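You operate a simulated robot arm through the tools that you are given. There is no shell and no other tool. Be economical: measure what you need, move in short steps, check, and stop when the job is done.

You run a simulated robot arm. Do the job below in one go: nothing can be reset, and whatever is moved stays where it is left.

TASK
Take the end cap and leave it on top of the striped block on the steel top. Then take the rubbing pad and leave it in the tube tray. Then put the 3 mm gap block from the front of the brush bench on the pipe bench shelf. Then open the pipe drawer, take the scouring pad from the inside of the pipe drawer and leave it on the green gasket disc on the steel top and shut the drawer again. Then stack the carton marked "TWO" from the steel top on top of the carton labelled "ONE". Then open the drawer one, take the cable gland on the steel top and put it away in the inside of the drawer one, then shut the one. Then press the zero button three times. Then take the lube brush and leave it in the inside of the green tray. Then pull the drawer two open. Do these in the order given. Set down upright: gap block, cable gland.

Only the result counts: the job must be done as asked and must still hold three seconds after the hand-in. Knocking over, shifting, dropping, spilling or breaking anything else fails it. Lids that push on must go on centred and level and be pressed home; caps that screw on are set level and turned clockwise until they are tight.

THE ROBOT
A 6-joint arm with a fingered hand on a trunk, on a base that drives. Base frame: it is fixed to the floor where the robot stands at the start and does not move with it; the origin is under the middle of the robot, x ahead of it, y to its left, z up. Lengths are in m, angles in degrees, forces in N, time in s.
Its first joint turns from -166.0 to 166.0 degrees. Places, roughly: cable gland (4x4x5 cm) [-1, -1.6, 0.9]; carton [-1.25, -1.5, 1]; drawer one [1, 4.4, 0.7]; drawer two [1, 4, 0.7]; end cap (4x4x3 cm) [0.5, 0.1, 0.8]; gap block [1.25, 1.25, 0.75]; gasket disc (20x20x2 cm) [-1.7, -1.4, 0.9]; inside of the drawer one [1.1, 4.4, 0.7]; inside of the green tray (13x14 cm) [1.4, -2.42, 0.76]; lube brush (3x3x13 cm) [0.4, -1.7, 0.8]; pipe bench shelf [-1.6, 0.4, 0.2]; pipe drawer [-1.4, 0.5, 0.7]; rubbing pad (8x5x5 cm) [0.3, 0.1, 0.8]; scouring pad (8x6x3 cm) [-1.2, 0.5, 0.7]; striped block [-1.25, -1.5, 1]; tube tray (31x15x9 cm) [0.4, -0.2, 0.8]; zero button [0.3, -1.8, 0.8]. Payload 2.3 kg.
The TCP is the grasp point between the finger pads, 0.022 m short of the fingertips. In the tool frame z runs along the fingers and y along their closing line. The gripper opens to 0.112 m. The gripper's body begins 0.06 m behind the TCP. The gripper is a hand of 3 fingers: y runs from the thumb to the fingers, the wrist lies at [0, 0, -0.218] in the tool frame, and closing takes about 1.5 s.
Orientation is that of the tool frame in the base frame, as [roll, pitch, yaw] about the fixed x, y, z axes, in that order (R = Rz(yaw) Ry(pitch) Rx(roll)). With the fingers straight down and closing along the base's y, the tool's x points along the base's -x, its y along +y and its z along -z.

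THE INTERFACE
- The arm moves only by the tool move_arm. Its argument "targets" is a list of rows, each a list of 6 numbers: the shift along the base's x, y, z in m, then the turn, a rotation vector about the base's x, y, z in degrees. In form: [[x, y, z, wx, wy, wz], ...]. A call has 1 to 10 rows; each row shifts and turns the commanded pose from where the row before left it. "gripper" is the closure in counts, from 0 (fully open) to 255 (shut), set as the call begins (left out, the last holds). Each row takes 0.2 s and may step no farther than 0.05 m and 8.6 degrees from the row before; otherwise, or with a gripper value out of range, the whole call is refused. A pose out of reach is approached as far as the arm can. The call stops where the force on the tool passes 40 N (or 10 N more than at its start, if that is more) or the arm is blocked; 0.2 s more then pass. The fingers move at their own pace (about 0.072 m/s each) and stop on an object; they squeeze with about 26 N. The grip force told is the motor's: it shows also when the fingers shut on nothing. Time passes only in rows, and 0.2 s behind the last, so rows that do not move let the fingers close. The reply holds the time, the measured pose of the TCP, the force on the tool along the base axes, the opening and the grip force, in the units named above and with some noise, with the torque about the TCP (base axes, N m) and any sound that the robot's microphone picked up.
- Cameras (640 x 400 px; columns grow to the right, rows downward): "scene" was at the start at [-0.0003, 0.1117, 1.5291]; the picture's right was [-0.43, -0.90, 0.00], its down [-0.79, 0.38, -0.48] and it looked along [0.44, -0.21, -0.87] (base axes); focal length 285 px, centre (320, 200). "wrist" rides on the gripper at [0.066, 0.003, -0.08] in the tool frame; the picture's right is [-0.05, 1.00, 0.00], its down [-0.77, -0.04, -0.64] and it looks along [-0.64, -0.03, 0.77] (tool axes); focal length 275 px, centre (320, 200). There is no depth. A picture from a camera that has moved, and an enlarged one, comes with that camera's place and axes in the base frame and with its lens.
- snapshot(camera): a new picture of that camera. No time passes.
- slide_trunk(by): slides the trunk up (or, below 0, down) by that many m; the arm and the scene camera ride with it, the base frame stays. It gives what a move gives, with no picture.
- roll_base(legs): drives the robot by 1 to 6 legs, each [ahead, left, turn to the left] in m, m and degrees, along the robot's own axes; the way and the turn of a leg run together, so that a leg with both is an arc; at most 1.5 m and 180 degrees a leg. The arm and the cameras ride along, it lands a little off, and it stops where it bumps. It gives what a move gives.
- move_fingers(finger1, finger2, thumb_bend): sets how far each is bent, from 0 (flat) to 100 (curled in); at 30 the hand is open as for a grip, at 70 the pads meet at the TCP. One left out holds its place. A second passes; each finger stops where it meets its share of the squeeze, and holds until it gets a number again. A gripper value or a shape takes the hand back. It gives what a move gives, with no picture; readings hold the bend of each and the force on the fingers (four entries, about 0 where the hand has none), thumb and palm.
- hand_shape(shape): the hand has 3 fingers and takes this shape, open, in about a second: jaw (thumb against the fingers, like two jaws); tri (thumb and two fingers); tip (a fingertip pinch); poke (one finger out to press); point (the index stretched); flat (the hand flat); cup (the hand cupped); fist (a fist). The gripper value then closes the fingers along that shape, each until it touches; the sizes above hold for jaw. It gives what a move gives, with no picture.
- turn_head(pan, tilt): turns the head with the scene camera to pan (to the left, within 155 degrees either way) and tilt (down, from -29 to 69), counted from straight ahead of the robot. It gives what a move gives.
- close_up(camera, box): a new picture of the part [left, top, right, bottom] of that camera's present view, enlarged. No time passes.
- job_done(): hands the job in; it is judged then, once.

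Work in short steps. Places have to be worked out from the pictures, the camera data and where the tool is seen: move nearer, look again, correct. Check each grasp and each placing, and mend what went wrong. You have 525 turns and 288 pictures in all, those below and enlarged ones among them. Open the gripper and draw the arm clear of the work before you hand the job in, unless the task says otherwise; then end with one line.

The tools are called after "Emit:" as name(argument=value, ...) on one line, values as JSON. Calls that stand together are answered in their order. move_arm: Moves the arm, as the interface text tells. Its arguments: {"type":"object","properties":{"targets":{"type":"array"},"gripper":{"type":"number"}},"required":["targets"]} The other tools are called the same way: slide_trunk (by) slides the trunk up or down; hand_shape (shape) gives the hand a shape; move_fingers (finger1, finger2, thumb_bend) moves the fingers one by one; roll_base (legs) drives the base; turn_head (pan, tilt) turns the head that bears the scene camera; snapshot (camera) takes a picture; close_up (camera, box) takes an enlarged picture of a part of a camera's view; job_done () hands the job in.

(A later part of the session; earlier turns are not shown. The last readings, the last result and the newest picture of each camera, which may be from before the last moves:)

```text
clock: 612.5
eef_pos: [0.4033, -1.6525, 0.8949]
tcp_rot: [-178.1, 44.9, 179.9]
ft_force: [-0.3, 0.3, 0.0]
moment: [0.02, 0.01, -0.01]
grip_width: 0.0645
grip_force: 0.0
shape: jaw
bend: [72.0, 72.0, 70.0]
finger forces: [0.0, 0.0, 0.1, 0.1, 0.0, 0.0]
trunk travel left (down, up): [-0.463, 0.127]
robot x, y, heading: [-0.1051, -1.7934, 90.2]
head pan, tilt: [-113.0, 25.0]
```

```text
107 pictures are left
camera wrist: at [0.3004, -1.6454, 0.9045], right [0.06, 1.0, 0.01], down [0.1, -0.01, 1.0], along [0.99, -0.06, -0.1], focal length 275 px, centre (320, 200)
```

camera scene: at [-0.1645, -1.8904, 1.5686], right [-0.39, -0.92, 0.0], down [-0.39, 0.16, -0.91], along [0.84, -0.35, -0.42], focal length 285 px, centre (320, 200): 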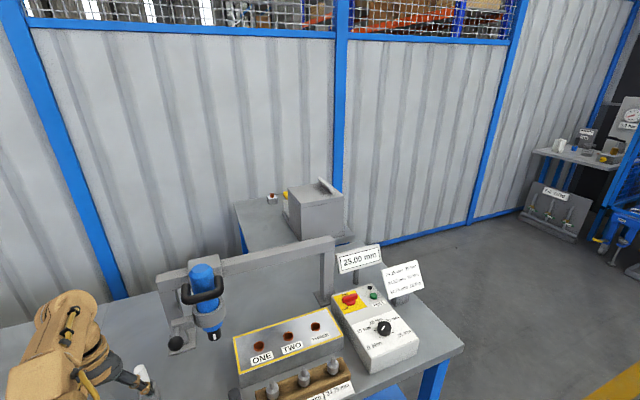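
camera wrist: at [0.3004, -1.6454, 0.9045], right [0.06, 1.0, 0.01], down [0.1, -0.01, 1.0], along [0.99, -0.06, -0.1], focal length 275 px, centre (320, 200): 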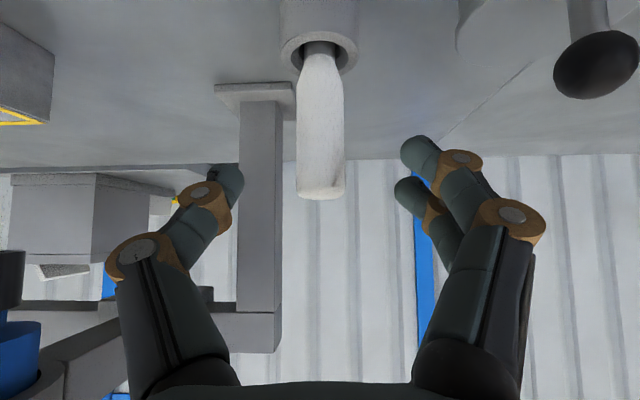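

Well centred. Advancing the last 3.6 cm and closing.

Emit:
move_arm(targets=[[0.013, 0, -0.013, 0, 0, 0], [0.012, 0, -0.012, 0, 0, 0], [0, 0, 0, 0, 0, 0]])

Emit:
move_arm(targets=[[0, 0, 0, 0, 0, 0], [0, 0, 0, 0, 0, 0], [0, 0, 0, 0, 0, 0], [0, 0, 0, 0, 0, 0], [0, 0, 0, 0, 0, 0], [0, 0, 0, 0, 0, 0]], gripper=255)

Emit:
snapshot(camera="wrist")

```text
clock: 613.3
eef_pos: [0.4283, -1.6519, 0.8698]
tcp_rot: [-178.0, 44.9, 180.0]
ft_force: [-0.6, -0.3, -0.1]
moment: [0.02, 0.01, 0.02]
grip_width: 0.0646
grip_force: 0.0
shape: jaw
bend: [72.0, 72.0, 70.0]
finger forces: [0.0, 0.0, 0.0, 0.0, 0.0, 0.0]
trunk travel left (down, up): [-0.463, 0.127]
robot x, y, heading: [-0.1057, -1.7937, 90.0]
head pan, tilt: [-113.0, 25.0]
```

```text
clock: 614.7
eef_pos: [0.4288, -1.6508, 0.8697]
tcp_rot: [-178.0, 44.9, 179.9]
ft_force: [-0.6, -0.4, 0.1]
moment: [0.0, -0.01, -0.01]
grip_width: 0.0162
grip_force: 26.7
shape: jaw
bend: [72.0, 73.0, 70.0]
finger forces: [11.2, 11.9, 0.0, 0.0, 22.3, 0.0]
trunk travel left (down, up): [-0.463, 0.127]
robot x, y, heading: [-0.1095, -1.795, 90.4]
head pan, tilt: [-113.0, 25.0]
```

```text
106 pictures are left
camera wrist: at [0.3251, -1.6446, 0.8794], right [0.06, 1.0, 0.01], down [0.1, -0.01, 1.0], along [0.99, -0.06, -0.1], focal length 275 px, centre (320, 200)
```

wrist: 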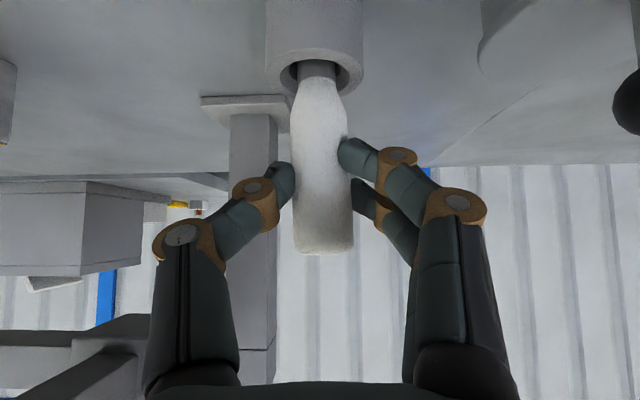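

Balanced grip. I'll lift the brush straight out of the cup.

Emit:
move_arm(targets=[[0, 0, 0.03, 0, 0, 0], [0, 0, 0.03, 0, 0, 0], [0, 0, 0.03, 0, 0, 0], [-0.02, 0, 0.03, 0, 0, 0], [-0.04, 0, 0.02, 0, 0, 0], [-0.04, 0, 0.02, 0, 0, 0]])

Emit:
snapshot(camera="wrist")

```text
clock: 616.1
eef_pos: [0.3274, -1.6506, 1.0319]
tcp_rot: [-178.0, 45.0, 179.8]
ft_force: [0.6, 0.1, -1.2]
moment: [-0.03, -0.03, 0.02]
grip_width: 0.0162
grip_force: 26.1
shape: jaw
bend: [72.0, 73.0, 70.0]
finger forces: [10.4, 12.4, 0.1, 0.1, 22.5, 0.1]
trunk travel left (down, up): [-0.463, 0.127]
robot x, y, heading: [-0.1075, -1.7914, 90.2]
head pan, tilt: [-113.0, 25.0]
```

```text
105 pictures are left
camera wrist: at [0.2232, -1.6438, 1.0406], right [0.06, 1.0, 0.01], down [0.09, -0.01, 1.0], along [0.99, -0.06, -0.1], focal length 275 px, centre (320, 200)
```

wrist: 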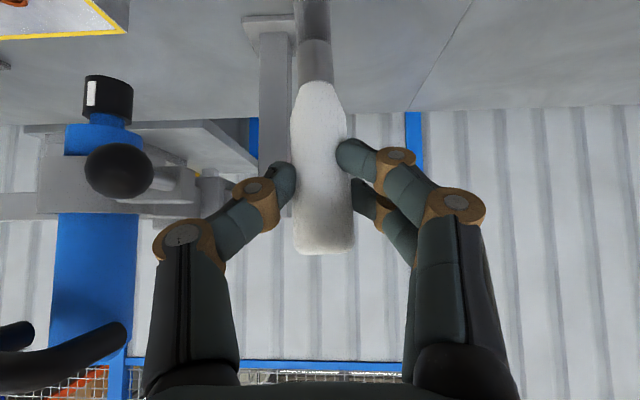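

Brush out and secure. I'll drive round to the −y end of the back bench: strafe out, reverse south, turn left to heading 180, then reverse in +x.

Emit:
roll_base(legs=[[0, 0.36, 0], [-1.35, 0, 0], [0, 0, 90], [-1.0, 0, 0]])

Emit:
turn_head(pan=-115, tilt=35)

Emit:
snapshot(camera="scene")

```text
clock: 633.4
eef_pos: [0.4273, -2.7506, 1.0311]
tcp_rot: [-178.1, 45.0, -92.5]
ft_force: [0.8, 0.4, -0.4]
moment: [-0.01, 0.0, -0.01]
grip_width: 0.0157
grip_force: 26.1
shape: jaw
bend: [72.0, 73.0, 70.0]
finger forces: [10.3, 12.5, 0.1, 0.1, 22.1, 0.0]
trunk travel left (down, up): [-0.463, 0.127]
robot x, y, heading: [0.5499, -3.1901, 177.8]
head pan, tilt: [-113.0, 25.0]
```

```text
clock: 634.2
eef_pos: [0.4257, -2.7502, 1.03]
tcp_rot: [-178.0, 44.8, -92.4]
ft_force: [0.2, -0.1, -0.7]
moment: [0.0, -0.01, -0.01]
grip_width: 0.0162
grip_force: 26.1
shape: jaw
bend: [72.0, 73.0, 70.0]
finger forces: [10.3, 12.4, 0.1, 0.0, 22.1, 0.0]
trunk travel left (down, up): [-0.463, 0.127]
robot x, y, heading: [0.5504, -3.1921, 177.8]
head pan, tilt: [-115.0, 35.0]
```

```text
104 pictures are left
camera scene: at [0.6473, -3.2585, 1.5529], right [0.89, -0.46, 0.0], down [-0.26, -0.51, -0.82], along [0.37, 0.73, -0.57], focal length 285 px, centre (320, 200)
```

scene: 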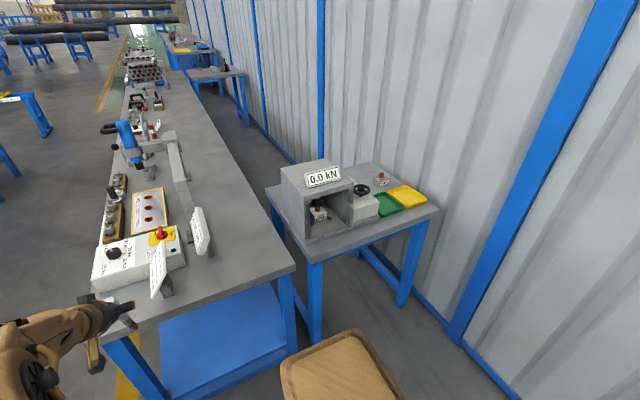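

The green tray is at about (1.417, −2.427), with the bench edge at y −2.57 and a yellow tray beside it. I'll move to x ≈ 1.38 at a safe distance and look closer.

Emit:
roll_base(legs=[[0, 0, 2.2], [-0.83, 0, 0], [0, -0.1, 0]])

Emit:
turn_head(pan=-88, tilt=50)

Emit:
snapshot(camera="scene")

```text
clock: 639.6
eef_pos: [1.218, -2.6524, 1.0311]
tcp_rot: [-177.9, 44.9, -89.4]
ft_force: [-0.5, -0.6, -1.4]
moment: [-0.05, 0.02, 0.03]
grip_width: 0.0161
grip_force: 26.4
shape: jaw
bend: [72.0, 73.0, 70.0]
finger forces: [10.2, 12.3, 0.0, 0.0, 22.2, 0.1]
trunk travel left (down, up): [-0.463, 0.127]
robot x, y, heading: [1.3626, -3.0878, -179.3]
head pan, tilt: [-115.0, 35.0]
```

```text
clock: 640.5
eef_pos: [1.2184, -2.6529, 1.0311]
tcp_rot: [-178.0, 44.9, -89.6]
ft_force: [0.4, 0.9, -0.7]
moment: [0.0, -0.03, 0.03]
grip_width: 0.0164
grip_force: 25.8
shape: jaw
bend: [72.0, 73.0, 70.0]
finger forces: [10.3, 12.4, 0.1, 0.0, 22.2, 0.1]
trunk travel left (down, up): [-0.463, 0.127]
robot x, y, heading: [1.3683, -3.0869, -179.4]
head pan, tilt: [-88.0, 50.0]
```

```text
103 pictures are left
camera scene: at [1.4244, -3.1533, 1.5312], right [1.0, 0.05, 0.0], down [0.04, -0.77, -0.64], along [-0.03, 0.64, -0.77], focal length 285 px, centre (320, 200)
```

scene: 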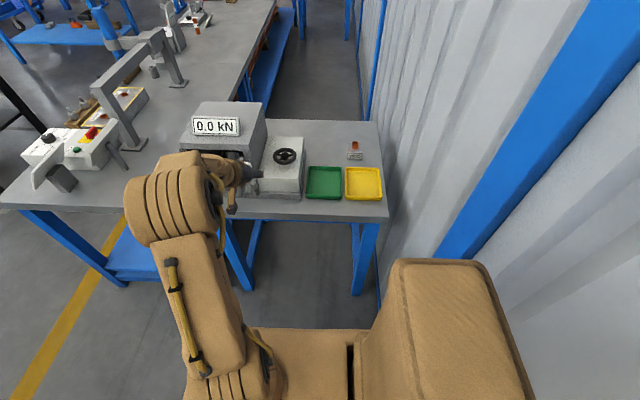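

The tray is at (1.41, −2.436), about 13 × 15 cm outside. If I spin the tool 180° about its own axis with the 45° tilt kept, the vertical brush swings to horizontal. I'll raise the trunk a little and start the spin in free space.

Emit:
slide_trunk(by=0.06)

Emit:
move_arm(targets=[[0, 0, 0, 0, 6, -6], [0, 0, 0, 0, 6, -6], [0, 0, 0, 0, 6, -6], [0, 0, 0, 0, 6, -6], [0, 0, 0, 0, 6, -6], [0, 0, 0, 0, 6, -6], [0, 0, 0, 0, 6, -6], [0, 0, 0, 0, 6, -6], [0, 0, 0, 0, 6, -6], [0, 0, 0, 0, 6, -6]])

Emit:
snapshot(camera="wrist")

```text
clock: 641.5
eef_pos: [1.2175, -2.6527, 1.0917]
tcp_rot: [-178.1, 45.0, -89.5]
ft_force: [0.4, -0.2, -0.5]
moment: [0.0, 0.0, -0.01]
grip_width: 0.0161
grip_force: 25.9
shape: jaw
bend: [72.0, 73.0, 70.0]
finger forces: [10.3, 12.4, 0.0, 0.0, 22.1, 0.1]
trunk travel left (down, up): [-0.523, 0.067]
robot x, y, heading: [1.3598, -3.0894, -179.1]
head pan, tilt: [-88.0, 50.0]
```

```text
clock: 643.8
eef_pos: [1.2178, -2.6539, 1.0917]
tcp_rot: [136.9, 3.7, -176.2]
ft_force: [0.7, 0.5, -0.9]
moment: [-0.03, 0.01, 0.03]
grip_width: 0.0159
grip_force: 26.1
shape: jaw
bend: [72.0, 73.0, 70.0]
finger forces: [10.1, 12.4, 0.1, 0.0, 22.4, 0.2]
trunk travel left (down, up): [-0.523, 0.067]
robot x, y, heading: [1.3663, -3.0899, -179.2]
head pan, tilt: [-88.0, 50.0]
```

```text
102 pictures are left
camera wrist: at [1.1517, -2.7105, 1.1465], right [-0.05, 0.73, 0.69], down [0.77, -0.41, 0.49], along [0.64, 0.55, -0.54], focal length 275 px, centre (320, 200)
```

wrist: 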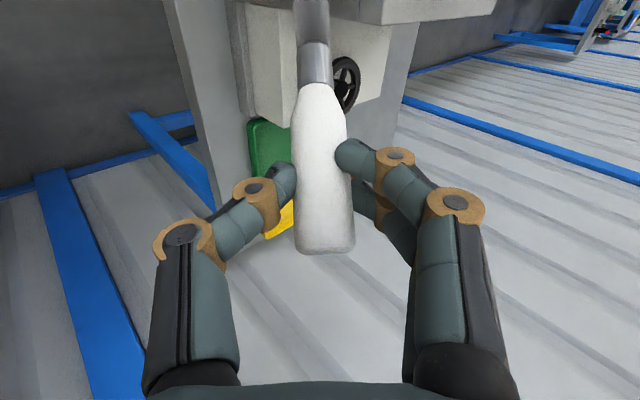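

Half-way with no limit reached. Continuing the spin for the other ~93°.

Emit:
move_arm(targets=[[0, 0, 0, 0, 6, -6], [0, 0, 0, 0, 6, -6], [0, 0, 0, 0, 6, -6], [0, 0, 0, 0, 6, -6], [0, 0, 0, 0, 6, -6], [0, 0, 0, 0, 6, -6], [0, 0, 0, 0, 6, -6], [0, 0, 0, 0, 6, -6], [0, 0, 0, 0, 6, -6], [0, 0, 0, 0, 6, -6]])

Emit:
snapshot(camera="wrist")

Emit:
close_up(camera="scene", box=[200, 120, 400, 240])

```text
clock: 646.0
eef_pos: [1.2177, -2.6537, 1.0905]
tcp_rot: [171.2, -44.1, 104.7]
ft_force: [0.1, 0.2, -1.2]
moment: [-0.02, 0.01, 0.0]
grip_width: 0.016
grip_force: 25.8
shape: jaw
bend: [72.0, 73.0, 70.0]
finger forces: [9.9, 12.6, 0.0, 0.0, 22.3, 0.0]
trunk travel left (down, up): [-0.523, 0.067]
robot x, y, heading: [1.3672, -3.0894, -179.2]
head pan, tilt: [-88.0, 50.0]
```

```text
101 pictures are left
camera wrist: at [1.2113, -2.6632, 1.1929], right [0.99, 0.12, 0.08], down [0.12, -0.99, -0.09], along [0.06, 0.1, -0.99], focal length 275 px, centre (320, 200)
```

wrist: 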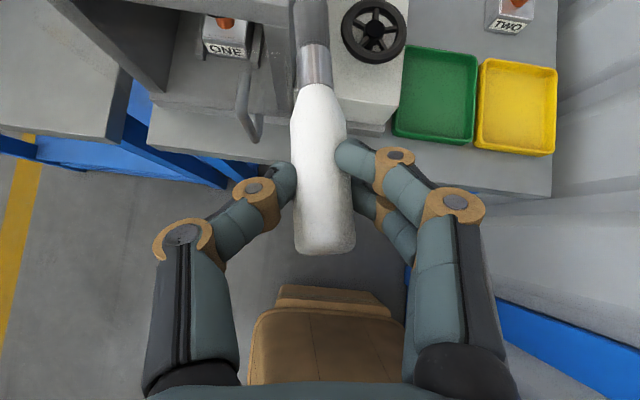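

```text
3.20 times, centred on (300, 180) of scene
camera zoom: at [1.4243, -3.1535, 1.5912], right [1.0, 0.05, 0.0], down [0.04, -0.77, -0.64], along [-0.03, 0.64, -0.77], focal length 913 px, centre (384, 264)
```

zoom: 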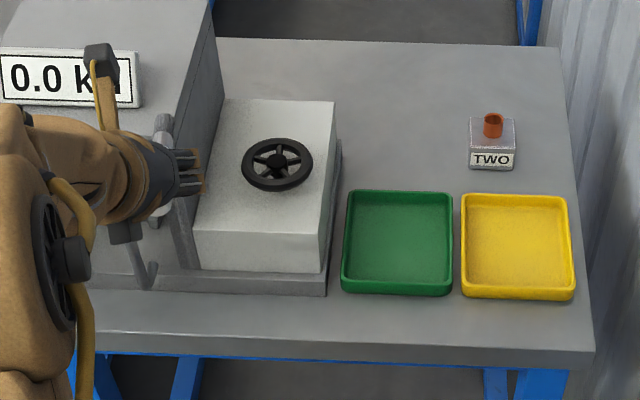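

The brush now lies horizontal in the hand. I'll finish the spin, shift to x ≈ 1.41 and add about 20° of yaw so it sits diagonally in the tray.

Emit:
move_arm(targets=[[0.03, 0, 0, 0, 5.5, -5.5], [0.045, 0, 0, 0, 0, 0], [0.045, 0, 0, 0, 0, 0], [0.04, 0, 0, 0, 0, 0], [0.035, 0, 0, 0, 0, 0], [0, 0, 0, 0, 0, 8], [0, 0, 0, 0, 0, 8], [0, 0, 0, 0, 0, 4], [0, 0, 0, 0, 0, 0]])

Emit:
roll_base(legs=[[0, -0.12, 0]])

Emit:
snapshot(camera="wrist")

Emit:
snapshot(camera="scene")

```text
clock: 648.0
eef_pos: [1.4071, -2.6676, 1.0674]
tcp_rot: [178.6, -45.3, 114.2]
ft_force: [-0.6, -0.2, -0.6]
moment: [-0.01, 0.02, 0.01]
grip_width: 0.0155
grip_force: 25.6
shape: jaw
bend: [72.0, 73.0, 70.0]
finger forces: [9.5, 13.2, 0.0, 0.0, 22.5, 0.0]
out of reach, approached as far as the arm can: row 3, 4, 5, 6, 7
trunk travel left (down, up): [-0.523, 0.067]
robot x, y, heading: [1.3672, -3.0935, -179.5]
head pan, tilt: [-88.0, 50.0]
```

```text
clock: 649.2
eef_pos: [1.4063, -2.5469, 1.0665]
tcp_rot: [178.6, -45.2, 114.1]
ft_force: [0.1, 0.9, 0.1]
moment: [-0.04, -0.01, 0.01]
grip_width: 0.0156
grip_force: 26.2
shape: jaw
bend: [72.0, 73.0, 70.0]
finger forces: [9.6, 13.1, 0.1, 0.0, 22.5, 0.1]
trunk travel left (down, up): [-0.523, 0.067]
robot x, y, heading: [1.3622, -2.9682, -179.4]
head pan, tilt: [-88.0, 50.0]
```

```text
99 pictures are left
camera wrist: at [1.412, -2.5555, 1.17], right [0.93, 0.36, -0.02], down [0.36, -0.93, -0.1], along [-0.05, 0.09, -0.99], focal length 275 px, centre (320, 200)
```

wrist: 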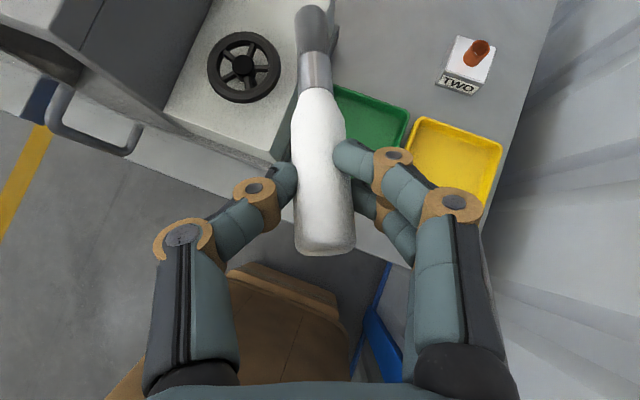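

```text
98 pictures are left
camera scene: at [1.4228, -3.0322, 1.5912], right [1.0, 0.05, 0.0], down [0.04, -0.77, -0.64], along [-0.03, 0.64, -0.77], focal length 285 px, centre (320, 200)
```

scene: 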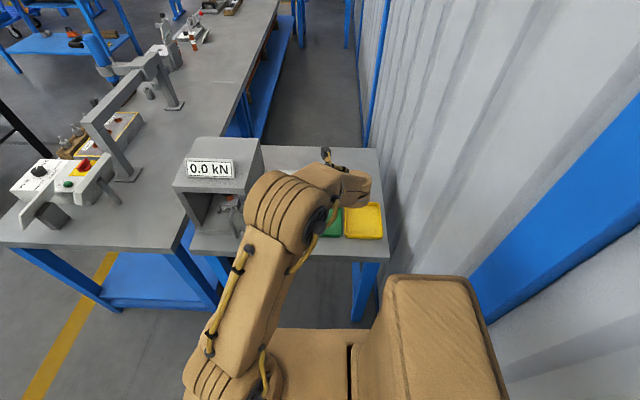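

The brush points about 21° off the tray's long axis. I'll move the grip point to about (1.425, −2.46) and lower to z ≈ 0.86.

Emit:
move_arm(targets=[[0.011, 0.04, -0.01, 0, 0, 0], [0.011, 0.039, -0.01, 0, 0, 0], [0, 0, -0.045, 0, 0, 0], [0, 0, -0.045, 0, 0, 0], [0, 0, -0.045, 0, 0, 0], [0, 0, -0.045, 0, 0, 0], [0, 0, 0, 0, 0, 0]])

Emit:
snapshot(camera="wrist")

```text
clock: 650.8
eef_pos: [1.4145, -2.4999, 0.8403]
tcp_rot: [178.6, -45.3, 114.1]
ft_force: [0.4, -0.3, -1.1]
moment: [-0.02, -0.01, 0.0]
grip_width: 0.0152
grip_force: 26.2
shape: jaw
bend: [73.0, 73.0, 70.0]
finger forces: [9.7, 13.2, 0.0, 0.0, 22.0, 0.0]
out of reach, approached as far as the arm can: row 1, 2
trunk travel left (down, up): [-0.523, 0.067]
robot x, y, heading: [1.3614, -2.9698, -179.1]
head pan, tilt: [-88.0, 50.0]
```

```text
97 pictures are left
camera wrist: at [1.4203, -2.5095, 0.9433], right [0.93, 0.36, -0.02], down [0.36, -0.93, -0.1], along [-0.05, 0.09, -0.99], focal length 275 px, centre (320, 200)
```

wrist: 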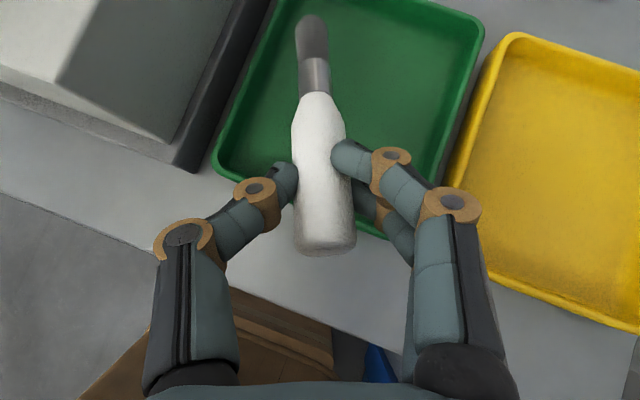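

The handle end is still outside the near rim. Moving 3.3 cm in.

Emit:
move_arm(targets=[[0.006, 0.016, 0, 0, 0, 0], [0.006, 0.017, 0, 0, 0, 0], [0, 0, 0, 0, 0, 0]])

Emit:
snapshot(camera="wrist")

```text
clock: 651.6
eef_pos: [1.4243, -2.4709, 0.841]
tcp_rot: [178.5, -45.2, 114.0]
ft_force: [-1.7, -0.4, -0.4]
moment: [-0.01, -0.02, -0.02]
grip_width: 0.015
grip_force: 25.9
shape: jaw
bend: [73.0, 73.0, 70.0]
finger forces: [9.7, 13.4, 0.0, 0.1, 22.0, 0.0]
out of reach, approached as far as the arm can: row 2
trunk travel left (down, up): [-0.523, 0.067]
robot x, y, heading: [1.3613, -2.9716, -179.1]
head pan, tilt: [-88.0, 50.0]
```

```text
96 pictures are left
camera wrist: at [1.4305, -2.4789, 0.9443], right [0.93, 0.36, -0.01], down [0.36, -0.93, -0.1], along [-0.05, 0.09, -0.99], focal length 275 px, centre (320, 200)
```

wrist: 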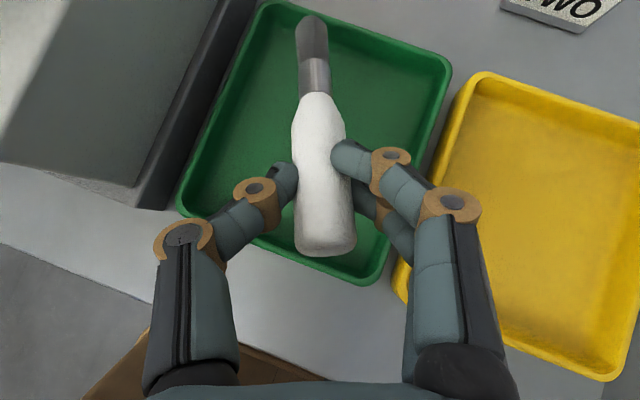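

The tray spans x 1.349–1.468, y −2.498 to −2.359, and the brush is about 1 cm too near the front. I'll nudge the base 1.2 cm and lower with the trunk.

Emit:
roll_base(legs=[[0, -0.012, 0]])

Emit:
slide_trunk(by=-0.035)

Emit:
snapshot(camera="wrist")

```text
clock: 652.3
eef_pos: [1.4246, -2.4566, 0.8423]
tcp_rot: [178.4, -45.3, 114.1]
ft_force: [0.1, -0.1, -0.3]
moment: [-0.02, -0.02, -0.04]
grip_width: 0.0153
grip_force: 25.8
shape: jaw
bend: [73.0, 73.0, 70.0]
finger forces: [9.7, 13.4, 0.1, 0.0, 21.9, 0.1]
trunk travel left (down, up): [-0.523, 0.067]
robot x, y, heading: [1.3579, -2.9556, -179.4]
head pan, tilt: [-88.0, 50.0]
```

```text
clock: 653.1
eef_pos: [1.4244, -2.4581, 0.8067]
tcp_rot: [178.5, -45.4, 114.1]
ft_force: [-1.4, 0.3, -0.2]
moment: [0.01, 0.02, -0.02]
grip_width: 0.0154
grip_force: 25.6
shape: jaw
bend: [73.0, 72.0, 70.0]
finger forces: [12.2, 13.0, 0.1, 0.1, 22.6, 0.0]
trunk travel left (down, up): [-0.488, 0.102]
robot x, y, heading: [1.3665, -2.9585, -179.3]
head pan, tilt: [-88.0, 50.0]
```

```text
95 pictures are left
camera wrist: at [1.4303, -2.4667, 0.9094], right [0.93, 0.36, -0.01], down [0.36, -0.93, -0.1], along [-0.05, 0.09, -0.99], focal length 275 px, centre (320, 200)
```

wrist: 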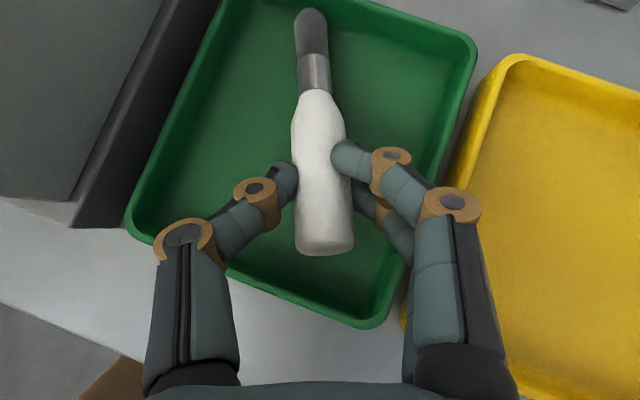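

Inside on all sides. Lowering in small steps until contact.

Emit:
slide_trunk(by=-0.01)

Emit:
slide_trunk(by=-0.006)

Emit:
slide_trunk(by=-0.005)

```text
clock: 653.7
eef_pos: [1.4244, -2.4582, 0.7976]
tcp_rot: [178.3, -45.4, 114.1]
ft_force: [0.2, 0.5, 2.1]
moment: [0.15, 0.07, 0.02]
grip_width: 0.0152
grip_force: 25.7
shape: jaw
bend: [73.0, 72.0, 70.0]
finger forces: [15.4, 12.6, 0.0, 0.0, 23.2, 0.0]
trunk travel left (down, up): [-0.478, 0.112]
robot x, y, heading: [1.3604, -2.9566, -179.0]
head pan, tilt: [-88.0, 50.0]
```

```text
clock: 654.3
eef_pos: [1.4265, -2.4575, 0.7919]
tcp_rot: [178.3, -45.5, 114.1]
ft_force: [1.4, -1.9, 8.8]
moment: [0.28, 0.08, 0.03]
grip_width: 0.016
grip_force: 25.8
shape: jaw
bend: [74.0, 72.0, 70.0]
finger forces: [18.9, 12.7, 0.0, 0.1, 25.3, 0.1]
trunk travel left (down, up): [-0.472, 0.118]
robot x, y, heading: [1.3668, -2.9588, -179.2]
head pan, tilt: [-88.0, 50.0]
```

```text
clock: 654.8
eef_pos: [1.4261, -2.4586, 0.7895]
tcp_rot: [178.1, -45.8, 114.3]
ft_force: [-0.4, 3.5, 36.2]
moment: [0.69, 0.01, 0.04]
grip_width: 0.0164
grip_force: 26.2
shape: jaw
bend: [74.0, 72.0, 71.0]
finger forces: [22.0, 25.4, 0.0, 0.0, 29.1, 0.0]
trunk travel left (down, up): [-0.467, 0.123]
robot x, y, heading: [1.364, -2.9571, -179.4]
head pan, tilt: [-88.0, 50.0]
```

Seated on the tray floor. I'll ease up 3 mm and open just enough.

Emit:
slide_trunk(by=0.004)

Emit:
move_arm(targets=[[0, 0, 0, 0, 0, 0], [0, 0, 0, 0, 0, 0], [0, 0, 0, 0, 0, 0], [0, 0, 0, 0, 0, 0], [0, 0, 0, 0, 0, 0]], gripper=140)

Emit:
slide_trunk(by=0.05)

Emit:
snapshot(camera="wrist")

```text
clock: 655.3
eef_pos: [1.4254, -2.4589, 0.7902]
tcp_rot: [178.3, -45.5, 114.1]
ft_force: [1.0, 5.1, 22.2]
moment: [0.59, 0.03, -0.02]
grip_width: 0.0164
grip_force: 25.6
shape: jaw
bend: [74.0, 72.0, 71.0]
finger forces: [20.8, 19.2, 0.0, 0.0, 25.8, 0.0]
trunk travel left (down, up): [-0.471, 0.119]
robot x, y, heading: [1.3585, -2.9564, -179.2]
head pan, tilt: [-88.0, 50.0]
```

```text
clock: 656.5
eef_pos: [1.4236, -2.4589, 0.7905]
tcp_rot: [178.3, -45.3, 114.2]
ft_force: [-13.5, -2.2, 5.1]
moment: [0.02, -0.11, -0.12]
grip_width: 0.0448
grip_force: 0.1
shape: jaw
bend: [73.0, 76.0, 70.0]
finger forces: [0.0, 12.4, 0.0, 0.1, 0.0, 0.0]
trunk travel left (down, up): [-0.471, 0.119]
robot x, y, heading: [1.3663, -2.9569, -179.3]
head pan, tilt: [-88.0, 50.0]
```

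```text
clock: 657.5
eef_pos: [1.4259, -2.4583, 0.8393]
tcp_rot: [178.4, -45.3, 114.1]
ft_force: [0.0, -0.8, -0.5]
moment: [-0.04, -0.01, 0.02]
grip_width: 0.05
grip_force: 0.1
shape: jaw
bend: [73.0, 73.0, 70.0]
finger forces: [0.0, 0.0, 0.0, 0.1, 0.0, 0.0]
trunk travel left (down, up): [-0.521, 0.069]
robot x, y, heading: [1.3642, -2.9592, -179.2]
head pan, tilt: [-88.0, 50.0]
```

```text
94 pictures are left
camera wrist: at [1.4306, -2.4667, 0.9424], right [0.93, 0.36, -0.01], down [0.36, -0.93, -0.1], along [-0.05, 0.09, -0.99], focal length 275 px, centre (320, 200)
```

wrist: 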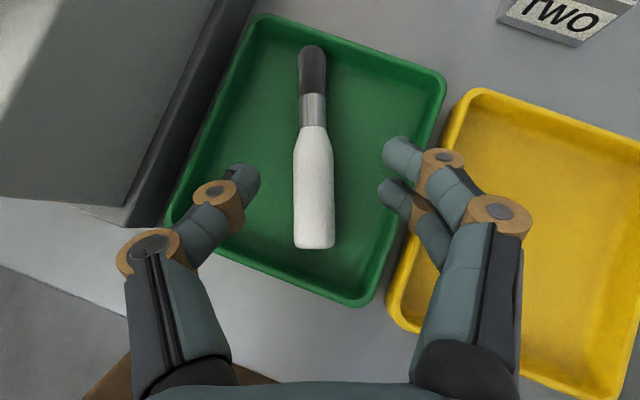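

The brush lies inside the green tray. I'll raise, retract, and unspin the tool by about 90° so it's ready for the drawer handle.

Emit:
move_arm(targets=[[0, -0.01, 0.04, 0, 0, 0], [0, -0.02, 0.04, 0, 0, 0], [-0.01, -0.04, 0.02, 0, 0, 0], [-0.01, -0.04, 0.02, 0, 0, 0], [-0.01, -0.03, 0, 0, 0, 0]], gripper=80)

Emit:
roll_base(legs=[[0, 0.25, 0]])

Emit:
snapshot(camera="scene")

```text
clock: 658.6
eef_pos: [1.3928, -2.6008, 0.9607]
tcp_rot: [178.4, -45.4, 114.1]
ft_force: [-0.5, -0.1, 0.0]
moment: [0.0, 0.01, -0.02]
grip_width: 0.0765
grip_force: 0.1
shape: jaw
bend: [68.0, 68.0, 65.0]
finger forces: [0.1, 0.1, 0.0, 0.1, 0.0, 0.0]
trunk travel left (down, up): [-0.521, 0.069]
robot x, y, heading: [1.3646, -2.9545, -179.5]
head pan, tilt: [-88.0, 50.0]
```

```text
clock: 660.5
eef_pos: [1.3949, -2.8469, 0.9611]
tcp_rot: [178.4, -45.4, 114.2]
ft_force: [-0.5, 0.4, 0.2]
moment: [-0.02, -0.01, 0.04]
grip_width: 0.0764
grip_force: 0.2
shape: jaw
bend: [68.0, 68.0, 65.0]
finger forces: [0.0, 0.0, 0.0, 0.0, 0.0, 0.1]
trunk travel left (down, up): [-0.521, 0.069]
robot x, y, heading: [1.3696, -3.2065, -179.3]
head pan, tilt: [-88.0, 50.0]
```

```text
93 pictures are left
camera scene: at [1.4258, -3.2696, 1.5891], right [1.0, 0.05, 0.0], down [0.04, -0.76, -0.64], along [-0.03, 0.64, -0.77], focal length 285 px, centre (320, 200)
```

scene: 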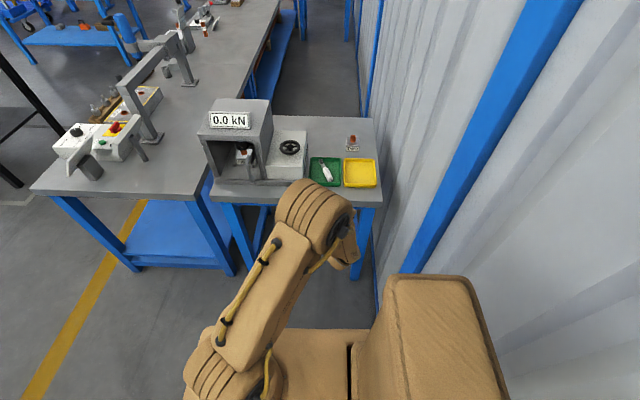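

Task 8 is done. The last task is to pull drawer TWO open. I'll drive back west, then north up the aisle.

Emit:
roll_base(legs=[[1.2, 0, -0.5], [0.6, 0, 0], [0, 0, -90], [1.5, 0, 0], [1.5, 0, 0], [1.5, 0, 0]])

```text
clock: 694.2
eef_pos: [-0.0565, 1.1986, 0.9612]
tcp_rot: [178.3, -45.3, 21.8]
ft_force: [0.4, 0.5, 0.0]
moment: [0.0, -0.01, -0.03]
grip_width: 0.0764
grip_force: 0.1
shape: jaw
bend: [68.0, 68.0, 65.0]
finger forces: [0.2, 0.0, 0.1, 0.0, 0.0, 0.1]
trunk travel left (down, up): [-0.521, 0.069]
robot x, y, heading: [-0.4126, 1.2424, 88.2]
head pan, tilt: [-88.0, 50.0]
```

I'll fix the heading, drive up to drawer TWO, and start re-orienting the tool (undo the 21° yaw, then spin −90°).

Emit:
roll_base(legs=[[0, 0, 1.8], [1.35, 0, 0], [1.33, 0, 0], [0, -0.45, 0]])

Emit:
move_arm(targets=[[0, 0, 0, 0, 0, -7], [0, 0, 0, 0, 0, -7], [0, 0, 0, 0, 0, -7], [0, 0, 0, -6, 0, 6], [0, 0, 0, -6, 0, 6], [0, 0, 0, -6, 0, 6], [0, 0, 0, -6, 0, 6], [0, 0, 0, -6, 0, 6], [0, 0, 0, -6, 0, 6], [0, 0, 0, -6, 0, 6]])

Emit:
move_arm(targets=[[0, 0, 0, -6, 0, 6], [0, 0, 0, -6, 0, 6], [0, 0, 0, -6, 0, 6], [0, 0, 0, -3.5, 0, 3.5], [0.01, 0, 0, 0, -5, 0], [0.01, 0, 0, 0, -5, 0], [0, 0, 0, 0, 0, 0]])

Emit:
snapshot(camera="wrist")

```text
clock: 709.8
eef_pos: [0.3666, 3.8746, 0.9614]
tcp_rot: [178.6, -45.3, 24.8]
ft_force: [0.1, -0.4, -0.2]
moment: [-0.01, -0.01, 0.05]
grip_width: 0.0765
grip_force: 0.0
shape: jaw
bend: [68.0, 68.0, 65.0]
finger forces: [0.0, 0.0, 0.0, 0.1, 0.1, 0.0]
trunk travel left (down, up): [-0.521, 0.069]
robot x, y, heading: [0.0096, 3.8972, 91.5]
head pan, tilt: [-88.0, 50.0]
```

```text
clock: 712.0
eef_pos: [0.3668, 3.8752, 0.9606]
tcp_rot: [139.5, -19.6, 69.8]
ft_force: [-0.6, 0.2, 0.3]
moment: [0.0, 0.01, 0.01]
grip_width: 0.0764
grip_force: 0.0
shape: jaw
bend: [68.0, 68.0, 65.0]
finger forces: [0.1, 0.1, 0.1, 0.0, 0.0, 0.0]
trunk travel left (down, up): [-0.521, 0.069]
robot x, y, heading: [0.0077, 3.8984, 91.4]
head pan, tilt: [-88.0, 50.0]
```

```text
clock: 713.6
eef_pos: [0.3869, 3.8763, 0.961]
tcp_rot: [126.0, 1.8, 91.8]
ft_force: [-0.9, 0.7, -0.3]
moment: [0.02, 0.03, -0.04]
grip_width: 0.0765
grip_force: 0.1
shape: jaw
bend: [68.0, 68.0, 65.0]
finger forces: [0.1, 0.1, 0.0, 0.0, 0.0, 0.0]
trunk travel left (down, up): [-0.521, 0.069]
robot x, y, heading: [0.0103, 3.8992, 91.2]
head pan, tilt: [-88.0, 50.0]
```

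```text
92 pictures are left
camera wrist: at [0.3218, 3.9417, 1.0075], right [0.59, 0.0, 0.81], down [-0.51, -0.78, 0.37], along [0.63, -0.63, -0.46], focal length 275 px, centre (320, 200)
```

wrist: 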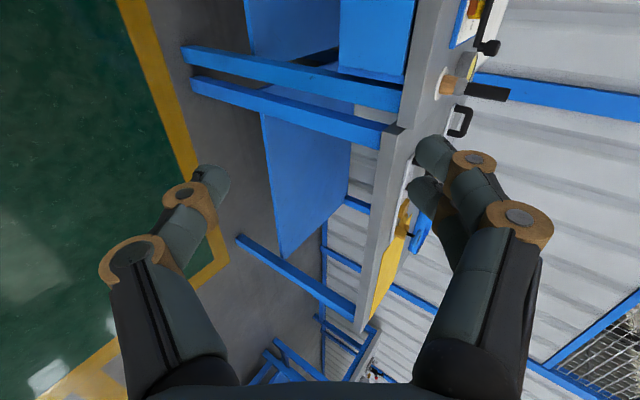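

The tool is oriented (54° tilt, closing in the vertical plane). I'll lower it to handle height, then move the base beside drawer TWO.

Emit:
move_arm(targets=[[0.01, 0, -0.035, 0, 0, 0], [0.01, 0, -0.035, 0, 0, 0], [0.01, 0, -0.035, 0, 0, 0], [0.01, 0, -0.035, 0, 0, 0], [0, 0, -0.03, 0, 0, 0], [0, 0, 0, 0, 0, 0]])

Emit:
roll_base(legs=[[0, 0, -1.2], [0.12, 0, 0], [0, -0.25, 0]])

Emit:
snapshot(camera="wrist")

Emit:
snapshot(camera="scene")

```text
clock: 715.0
eef_pos: [0.4264, 3.8743, 0.7909]
tcp_rot: [126.2, 1.8, 91.8]
ft_force: [0.5, -0.8, -0.1]
moment: [0.04, -0.01, 0.0]
grip_width: 0.0763
grip_force: 0.1
shape: jaw
bend: [68.0, 68.0, 65.0]
finger forces: [0.0, 0.0, 0.0, 0.0, 0.0, 0.0]
trunk travel left (down, up): [-0.521, 0.069]
robot x, y, heading: [0.0084, 3.9005, 91.6]
head pan, tilt: [-88.0, 50.0]
```

```text
clock: 718.0
eef_pos: [0.6731, 3.9913, 0.7879]
tcp_rot: [126.1, 1.8, 90.7]
ft_force: [0.9, -0.5, -0.4]
moment: [0.01, -0.01, -0.01]
grip_width: 0.0765
grip_force: 0.1
shape: jaw
bend: [68.0, 68.0, 65.0]
finger forces: [0.0, 0.1, 0.1, 0.1, 0.1, 0.1]
trunk travel left (down, up): [-0.521, 0.069]
robot x, y, heading: [0.2518, 4.0254, 90.4]
head pan, tilt: [-88.0, 50.0]
```

```text
91 pictures are left
camera wrist: at [0.608, 4.0575, 0.8367], right [0.59, -0.01, 0.81], down [-0.52, -0.77, 0.37], along [0.61, -0.64, -0.46], focal length 275 px, centre (320, 200)
```

wrist: 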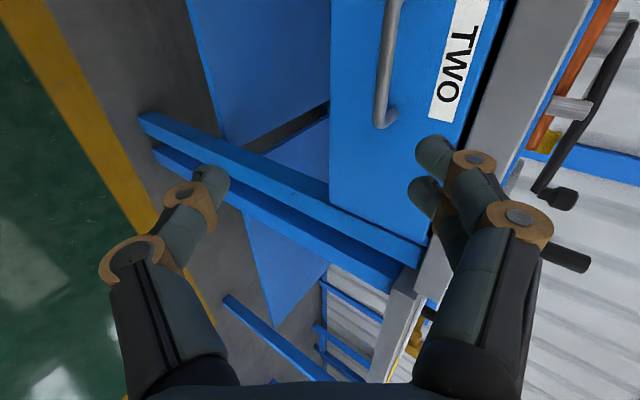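

```text
90 pictures are left
camera scene: at [0.1906, 3.9637, 1.5892], right [0.04, -1.0, 0.0], down [-0.77, -0.03, -0.64], along [0.64, 0.03, -0.77], focal length 285 px, centre (320, 200)
```

scene: 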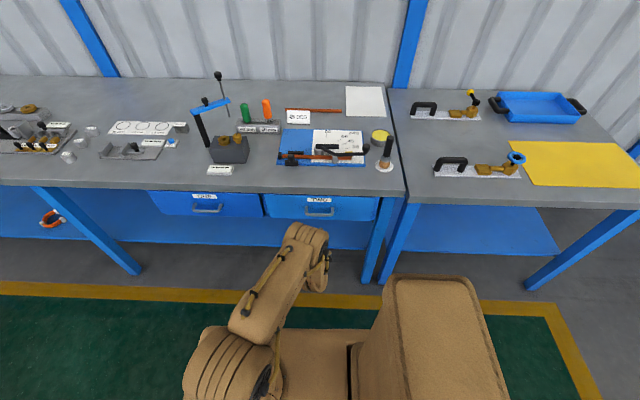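

Handle TWO's bar centre is at (0.833, 3.998, 0.740). Moving to the pre-approach point (0.768, 3.998, 0.787).

Emit:
roll_base(legs=[[0, -0.07, 0]])

Emit:
move_arm(targets=[[0.012, 0.004, 0, 0, 0, 0], [0.012, 0.003, 0, 0, 0, 0], [0, 0, 0, 0, 0, 0]])

Emit:
snapshot(camera="wrist")

```text
clock: 719.0
eef_pos: [0.7413, 3.99, 0.7893]
tcp_rot: [126.2, 1.7, 90.8]
ft_force: [-0.8, -0.8, -0.2]
moment: [-0.01, 0.01, 0.01]
grip_width: 0.0765
grip_force: 0.1
shape: jaw
bend: [68.0, 68.0, 65.0]
finger forces: [0.1, 0.1, 0.0, 0.0, 0.0, 0.1]
trunk travel left (down, up): [-0.521, 0.069]
robot x, y, heading: [0.3211, 4.025, 90.4]
head pan, tilt: [-88.0, 50.0]
```

```text
clock: 719.8
eef_pos: [0.7657, 3.9977, 0.7897]
tcp_rot: [126.3, 1.9, 90.7]
ft_force: [-0.1, 0.1, -0.4]
moment: [0.0, 0.0, 0.01]
grip_width: 0.0762
grip_force: 0.0
shape: jaw
bend: [68.0, 68.0, 65.0]
finger forces: [0.2, 0.1, 0.0, 0.1, 0.0, 0.1]
trunk travel left (down, up): [-0.521, 0.069]
robot x, y, heading: [0.324, 4.0233, 90.1]
head pan, tilt: [-88.0, 50.0]
```

```text
89 pictures are left
camera wrist: at [0.7009, 4.0647, 0.8369], right [0.59, -0.01, 0.81], down [-0.53, -0.77, 0.37], along [0.61, -0.64, -0.46], focal length 275 px, centre (320, 200)
```

wrist: 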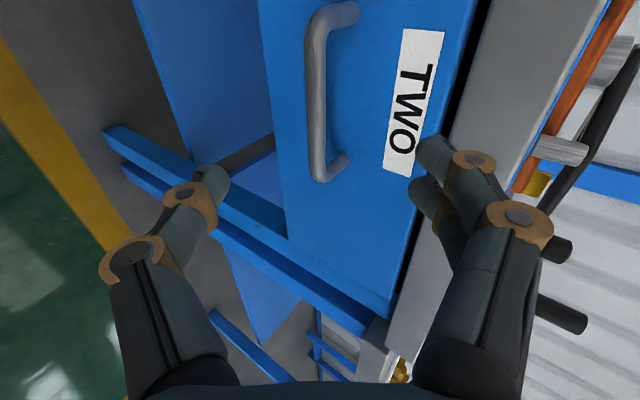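

The bar is aligned with the hand's mid-plane, 8 cm ahead. Advancing.

Emit:
move_arm(targets=[[0.016, 0, -0.0117, 0, 0, 0], [0.016, 0, -0.0117, 0, 0, 0], [0.013, 0, -0.0095, 0, 0, 0], [0, 0, 0, 0, 0, 0]])

Emit:
snapshot(camera="wrist")

```text
clock: 720.8
eef_pos: [0.8092, 3.9976, 0.7567]
tcp_rot: [126.1, 1.8, 90.8]
ft_force: [-0.2, 0.5, 0.6]
moment: [-0.02, 0.02, 0.03]
grip_width: 0.0766
grip_force: 0.1
shape: jaw
bend: [68.0, 68.0, 65.0]
finger forces: [0.1, 0.0, 0.0, 0.0, 0.0, 0.0]
trunk travel left (down, up): [-0.521, 0.069]
robot x, y, heading: [0.3256, 4.0233, 90.4]
head pan, tilt: [-88.0, 50.0]
```

```text
88 pictures are left
camera wrist: at [0.746, 4.0651, 0.8038], right [0.59, -0.01, 0.81], down [-0.53, -0.77, 0.37], along [0.61, -0.64, -0.46], focal length 275 px, centre (320, 200)
```

wrist: 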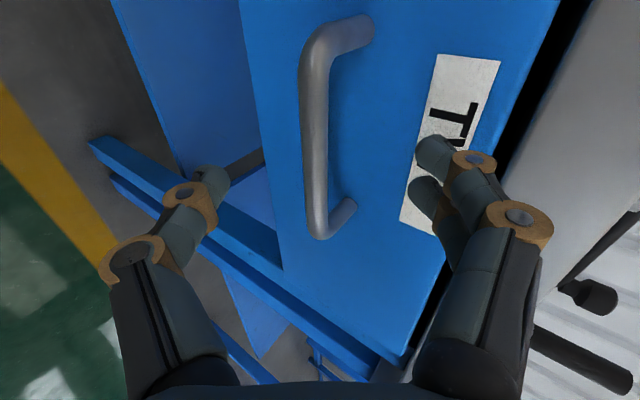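

Good. Advancing the last ~2.5 cm and closing on the bar.

Emit:
move_arm(targets=[[0.01, 0, -0.008, 0, 0, 0], [0.009, 0, -0.007, 0, 0, 0], [0, 0, 0, 0, 0, 0]])

Emit:
move_arm(targets=[[0, 0, 0, 0, 0, 0], [0, 0, 0, 0, 0, 0], [0, 0, 0, 0, 0, 0], [0, 0, 0, 0, 0, 0], [0, 0, 0, 0, 0, 0], [0, 0, 0, 0, 0, 0], [0, 0, 0, 0, 0, 0]], gripper=255)

Emit:
snapshot(camera="wrist")

```text
clock: 721.6
eef_pos: [0.8213, 3.9986, 0.7473]
tcp_rot: [126.2, 1.8, 90.8]
ft_force: [0.0, -0.2, 0.1]
moment: [0.0, -0.02, -0.01]
grip_width: 0.0766
grip_force: 0.0
shape: jaw
bend: [68.0, 68.0, 65.0]
finger forces: [0.0, 0.1, 0.0, 0.1, 0.0, 0.1]
out of reach, approached as far as the arm can: row 2
trunk travel left (down, up): [-0.521, 0.069]
robot x, y, heading: [0.3244, 4.0247, 90.3]
head pan, tilt: [-88.0, 50.0]
```

```text
clock: 723.2
eef_pos: [0.8222, 3.9994, 0.7481]
tcp_rot: [126.2, 1.8, 90.7]
ft_force: [0.5, 0.5, -0.7]
moment: [0.02, 0.02, -0.03]
grip_width: 0.0066
grip_force: 25.6
shape: jaw
bend: [70.0, 70.0, 70.0]
finger forces: [11.7, 11.6, 0.0, 0.0, 23.3, 0.1]
trunk travel left (down, up): [-0.521, 0.069]
robot x, y, heading: [0.3216, 4.0215, 90.3]
head pan, tilt: [-88.0, 50.0]
```

```text
87 pictures are left
camera wrist: at [0.7584, 4.0662, 0.7953], right [0.59, -0.01, 0.81], down [-0.53, -0.77, 0.37], along [0.61, -0.64, -0.46], focal length 275 px, centre (320, 200)
```

wrist: 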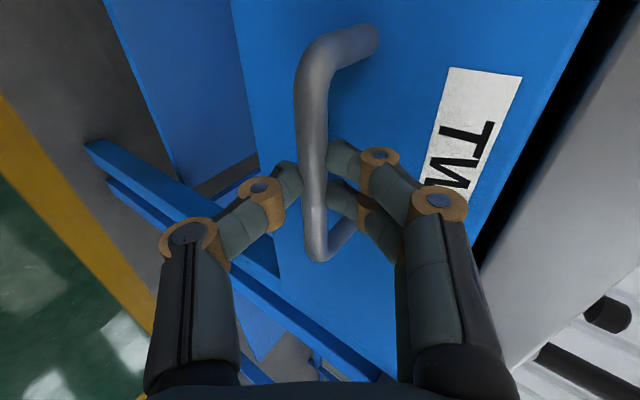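

The bar is firmly pinched. Pulling drawer TWO open by strafing left.

Emit:
roll_base(legs=[[0, 0.25, 0]])

Emit:
snapshot(camera="scene")

```text
clock: 725.1
eef_pos: [0.5694, 3.9972, 0.7491]
tcp_rot: [126.3, 1.9, 90.6]
ft_force: [0.5, 5.5, -2.7]
moment: [0.1, 0.02, 0.08]
grip_width: 0.0063
grip_force: 26.2
shape: jaw
bend: [70.0, 70.0, 70.0]
finger forces: [12.3, 12.2, 0.0, 0.0, 25.8, 0.1]
trunk travel left (down, up): [-0.521, 0.069]
robot x, y, heading: [0.0726, 4.023, 90.3]
head pan, tilt: [-88.0, 50.0]
```

```text
86 pictures are left
camera scene: at [0.0067, 3.9643, 1.5892], right [0.04, -1.0, 0.0], down [-0.77, -0.03, -0.64], along [0.64, 0.03, -0.77], focal length 285 px, centre (320, 200)
```

scene: 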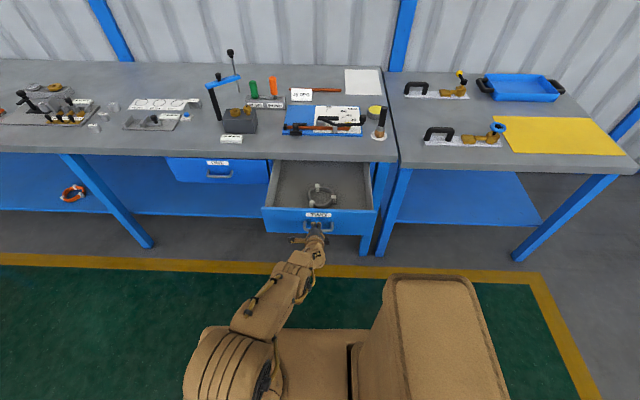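

Drawer TWO is about 25 cm out. I'll pull a little further so it's clearly open, letting the force limit stop me.

Emit:
roll_base(legs=[[0, 0.05, 0]])

```text
clock: 726.0
eef_pos: [0.519, 3.9979, 0.7489]
tcp_rot: [126.1, 1.9, 90.6]
ft_force: [0.9, 5.0, -2.1]
moment: [0.04, 0.04, 0.02]
grip_width: 0.0061
grip_force: 25.9
shape: jaw
bend: [70.0, 70.0, 70.0]
finger forces: [12.4, 12.4, 0.0, 0.1, 25.9, 0.0]
trunk travel left (down, up): [-0.521, 0.069]
robot x, y, heading: [0.0194, 4.022, 90.4]
head pan, tilt: [-88.0, 50.0]
```

30 cm open with no resistance, which is enough. I'll open the hand and back away along the tool axis.

Emit:
move_arm(targets=[[0, 0, 0, 0, 0, 0], [0, 0, 0, 0, 0, 0], [0, 0, 0, 0, 0, 0], [0, 0, 0, 0, 0, 0], [0, 0, 0, 0, 0, 0], [0, 0, 0, 0, 0, 0]], gripper=75)

Emit:
move_arm(targets=[[-0.02, 0, 0.0146, 0, 0, 0], [-0.02, 0, 0.0146, 0, 0, 0], [-0.02, 0, 0.02, 0, 0, 0], [-0.02, 0, 0.03, 0, 0, 0], [0, 0, 0.04, 0, 0, 0]])

Emit:
roll_base(legs=[[0, 0.3, 0]])

Emit:
snapshot(camera="scene")

```text
clock: 727.4
eef_pos: [0.5194, 3.9975, 0.7491]
tcp_rot: [126.3, 1.8, 90.6]
ft_force: [-0.9, -0.3, -0.7]
moment: [0.03, -0.02, -0.03]
grip_width: 0.078
grip_force: 0.0
shape: jaw
bend: [67.0, 68.0, 64.0]
finger forces: [0.3, 0.6, 0.0, 0.0, 0.0, 0.1]
trunk travel left (down, up): [-0.521, 0.069]
robot x, y, heading: [0.0206, 4.0223, 90.0]
head pan, tilt: [-88.0, 50.0]
```

```text
clock: 728.6
eef_pos: [0.4404, 3.9964, 0.8688]
tcp_rot: [126.2, 1.8, 90.7]
ft_force: [-0.4, -0.9, 0.3]
moment: [-0.02, 0.0, -0.05]
grip_width: 0.079
grip_force: 0.1
shape: jaw
bend: [67.0, 67.0, 64.0]
finger forces: [0.1, 0.0, 0.0, 0.0, 0.0, 0.0]
trunk travel left (down, up): [-0.521, 0.069]
robot x, y, heading: [0.0217, 4.0249, 90.2]
head pan, tilt: [-88.0, 50.0]
```

```text
clock: 730.6
eef_pos: [0.1413, 3.9942, 0.8694]
tcp_rot: [126.1, 1.8, 90.5]
ft_force: [-0.6, 0.3, 0.2]
moment: [0.0, 0.02, 0.01]
grip_width: 0.0788
grip_force: 0.1
shape: jaw
bend: [67.0, 67.0, 64.0]
finger forces: [0.0, 0.0, 0.0, 0.0, 0.0, 0.1]
trunk travel left (down, up): [-0.521, 0.069]
robot x, y, heading: [-0.2772, 4.0233, 90.3]
head pan, tilt: [-88.0, 50.0]
```

```text
85 pictures are left
camera scene: at [-0.3436, 3.9617, 1.5891], right [0.04, -1.0, 0.0], down [-0.77, -0.03, -0.64], along [0.64, 0.02, -0.77], focal length 285 px, centre (320, 200)
```

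scene: 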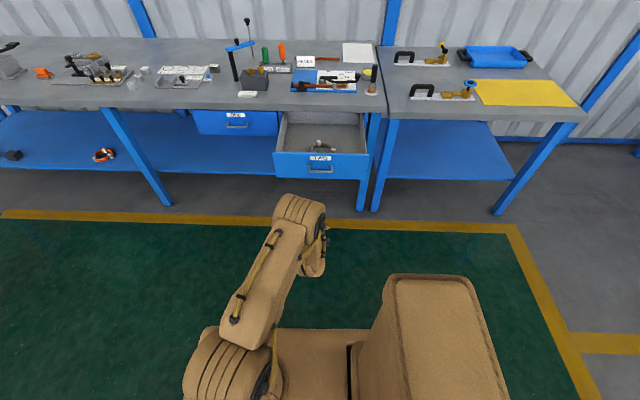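

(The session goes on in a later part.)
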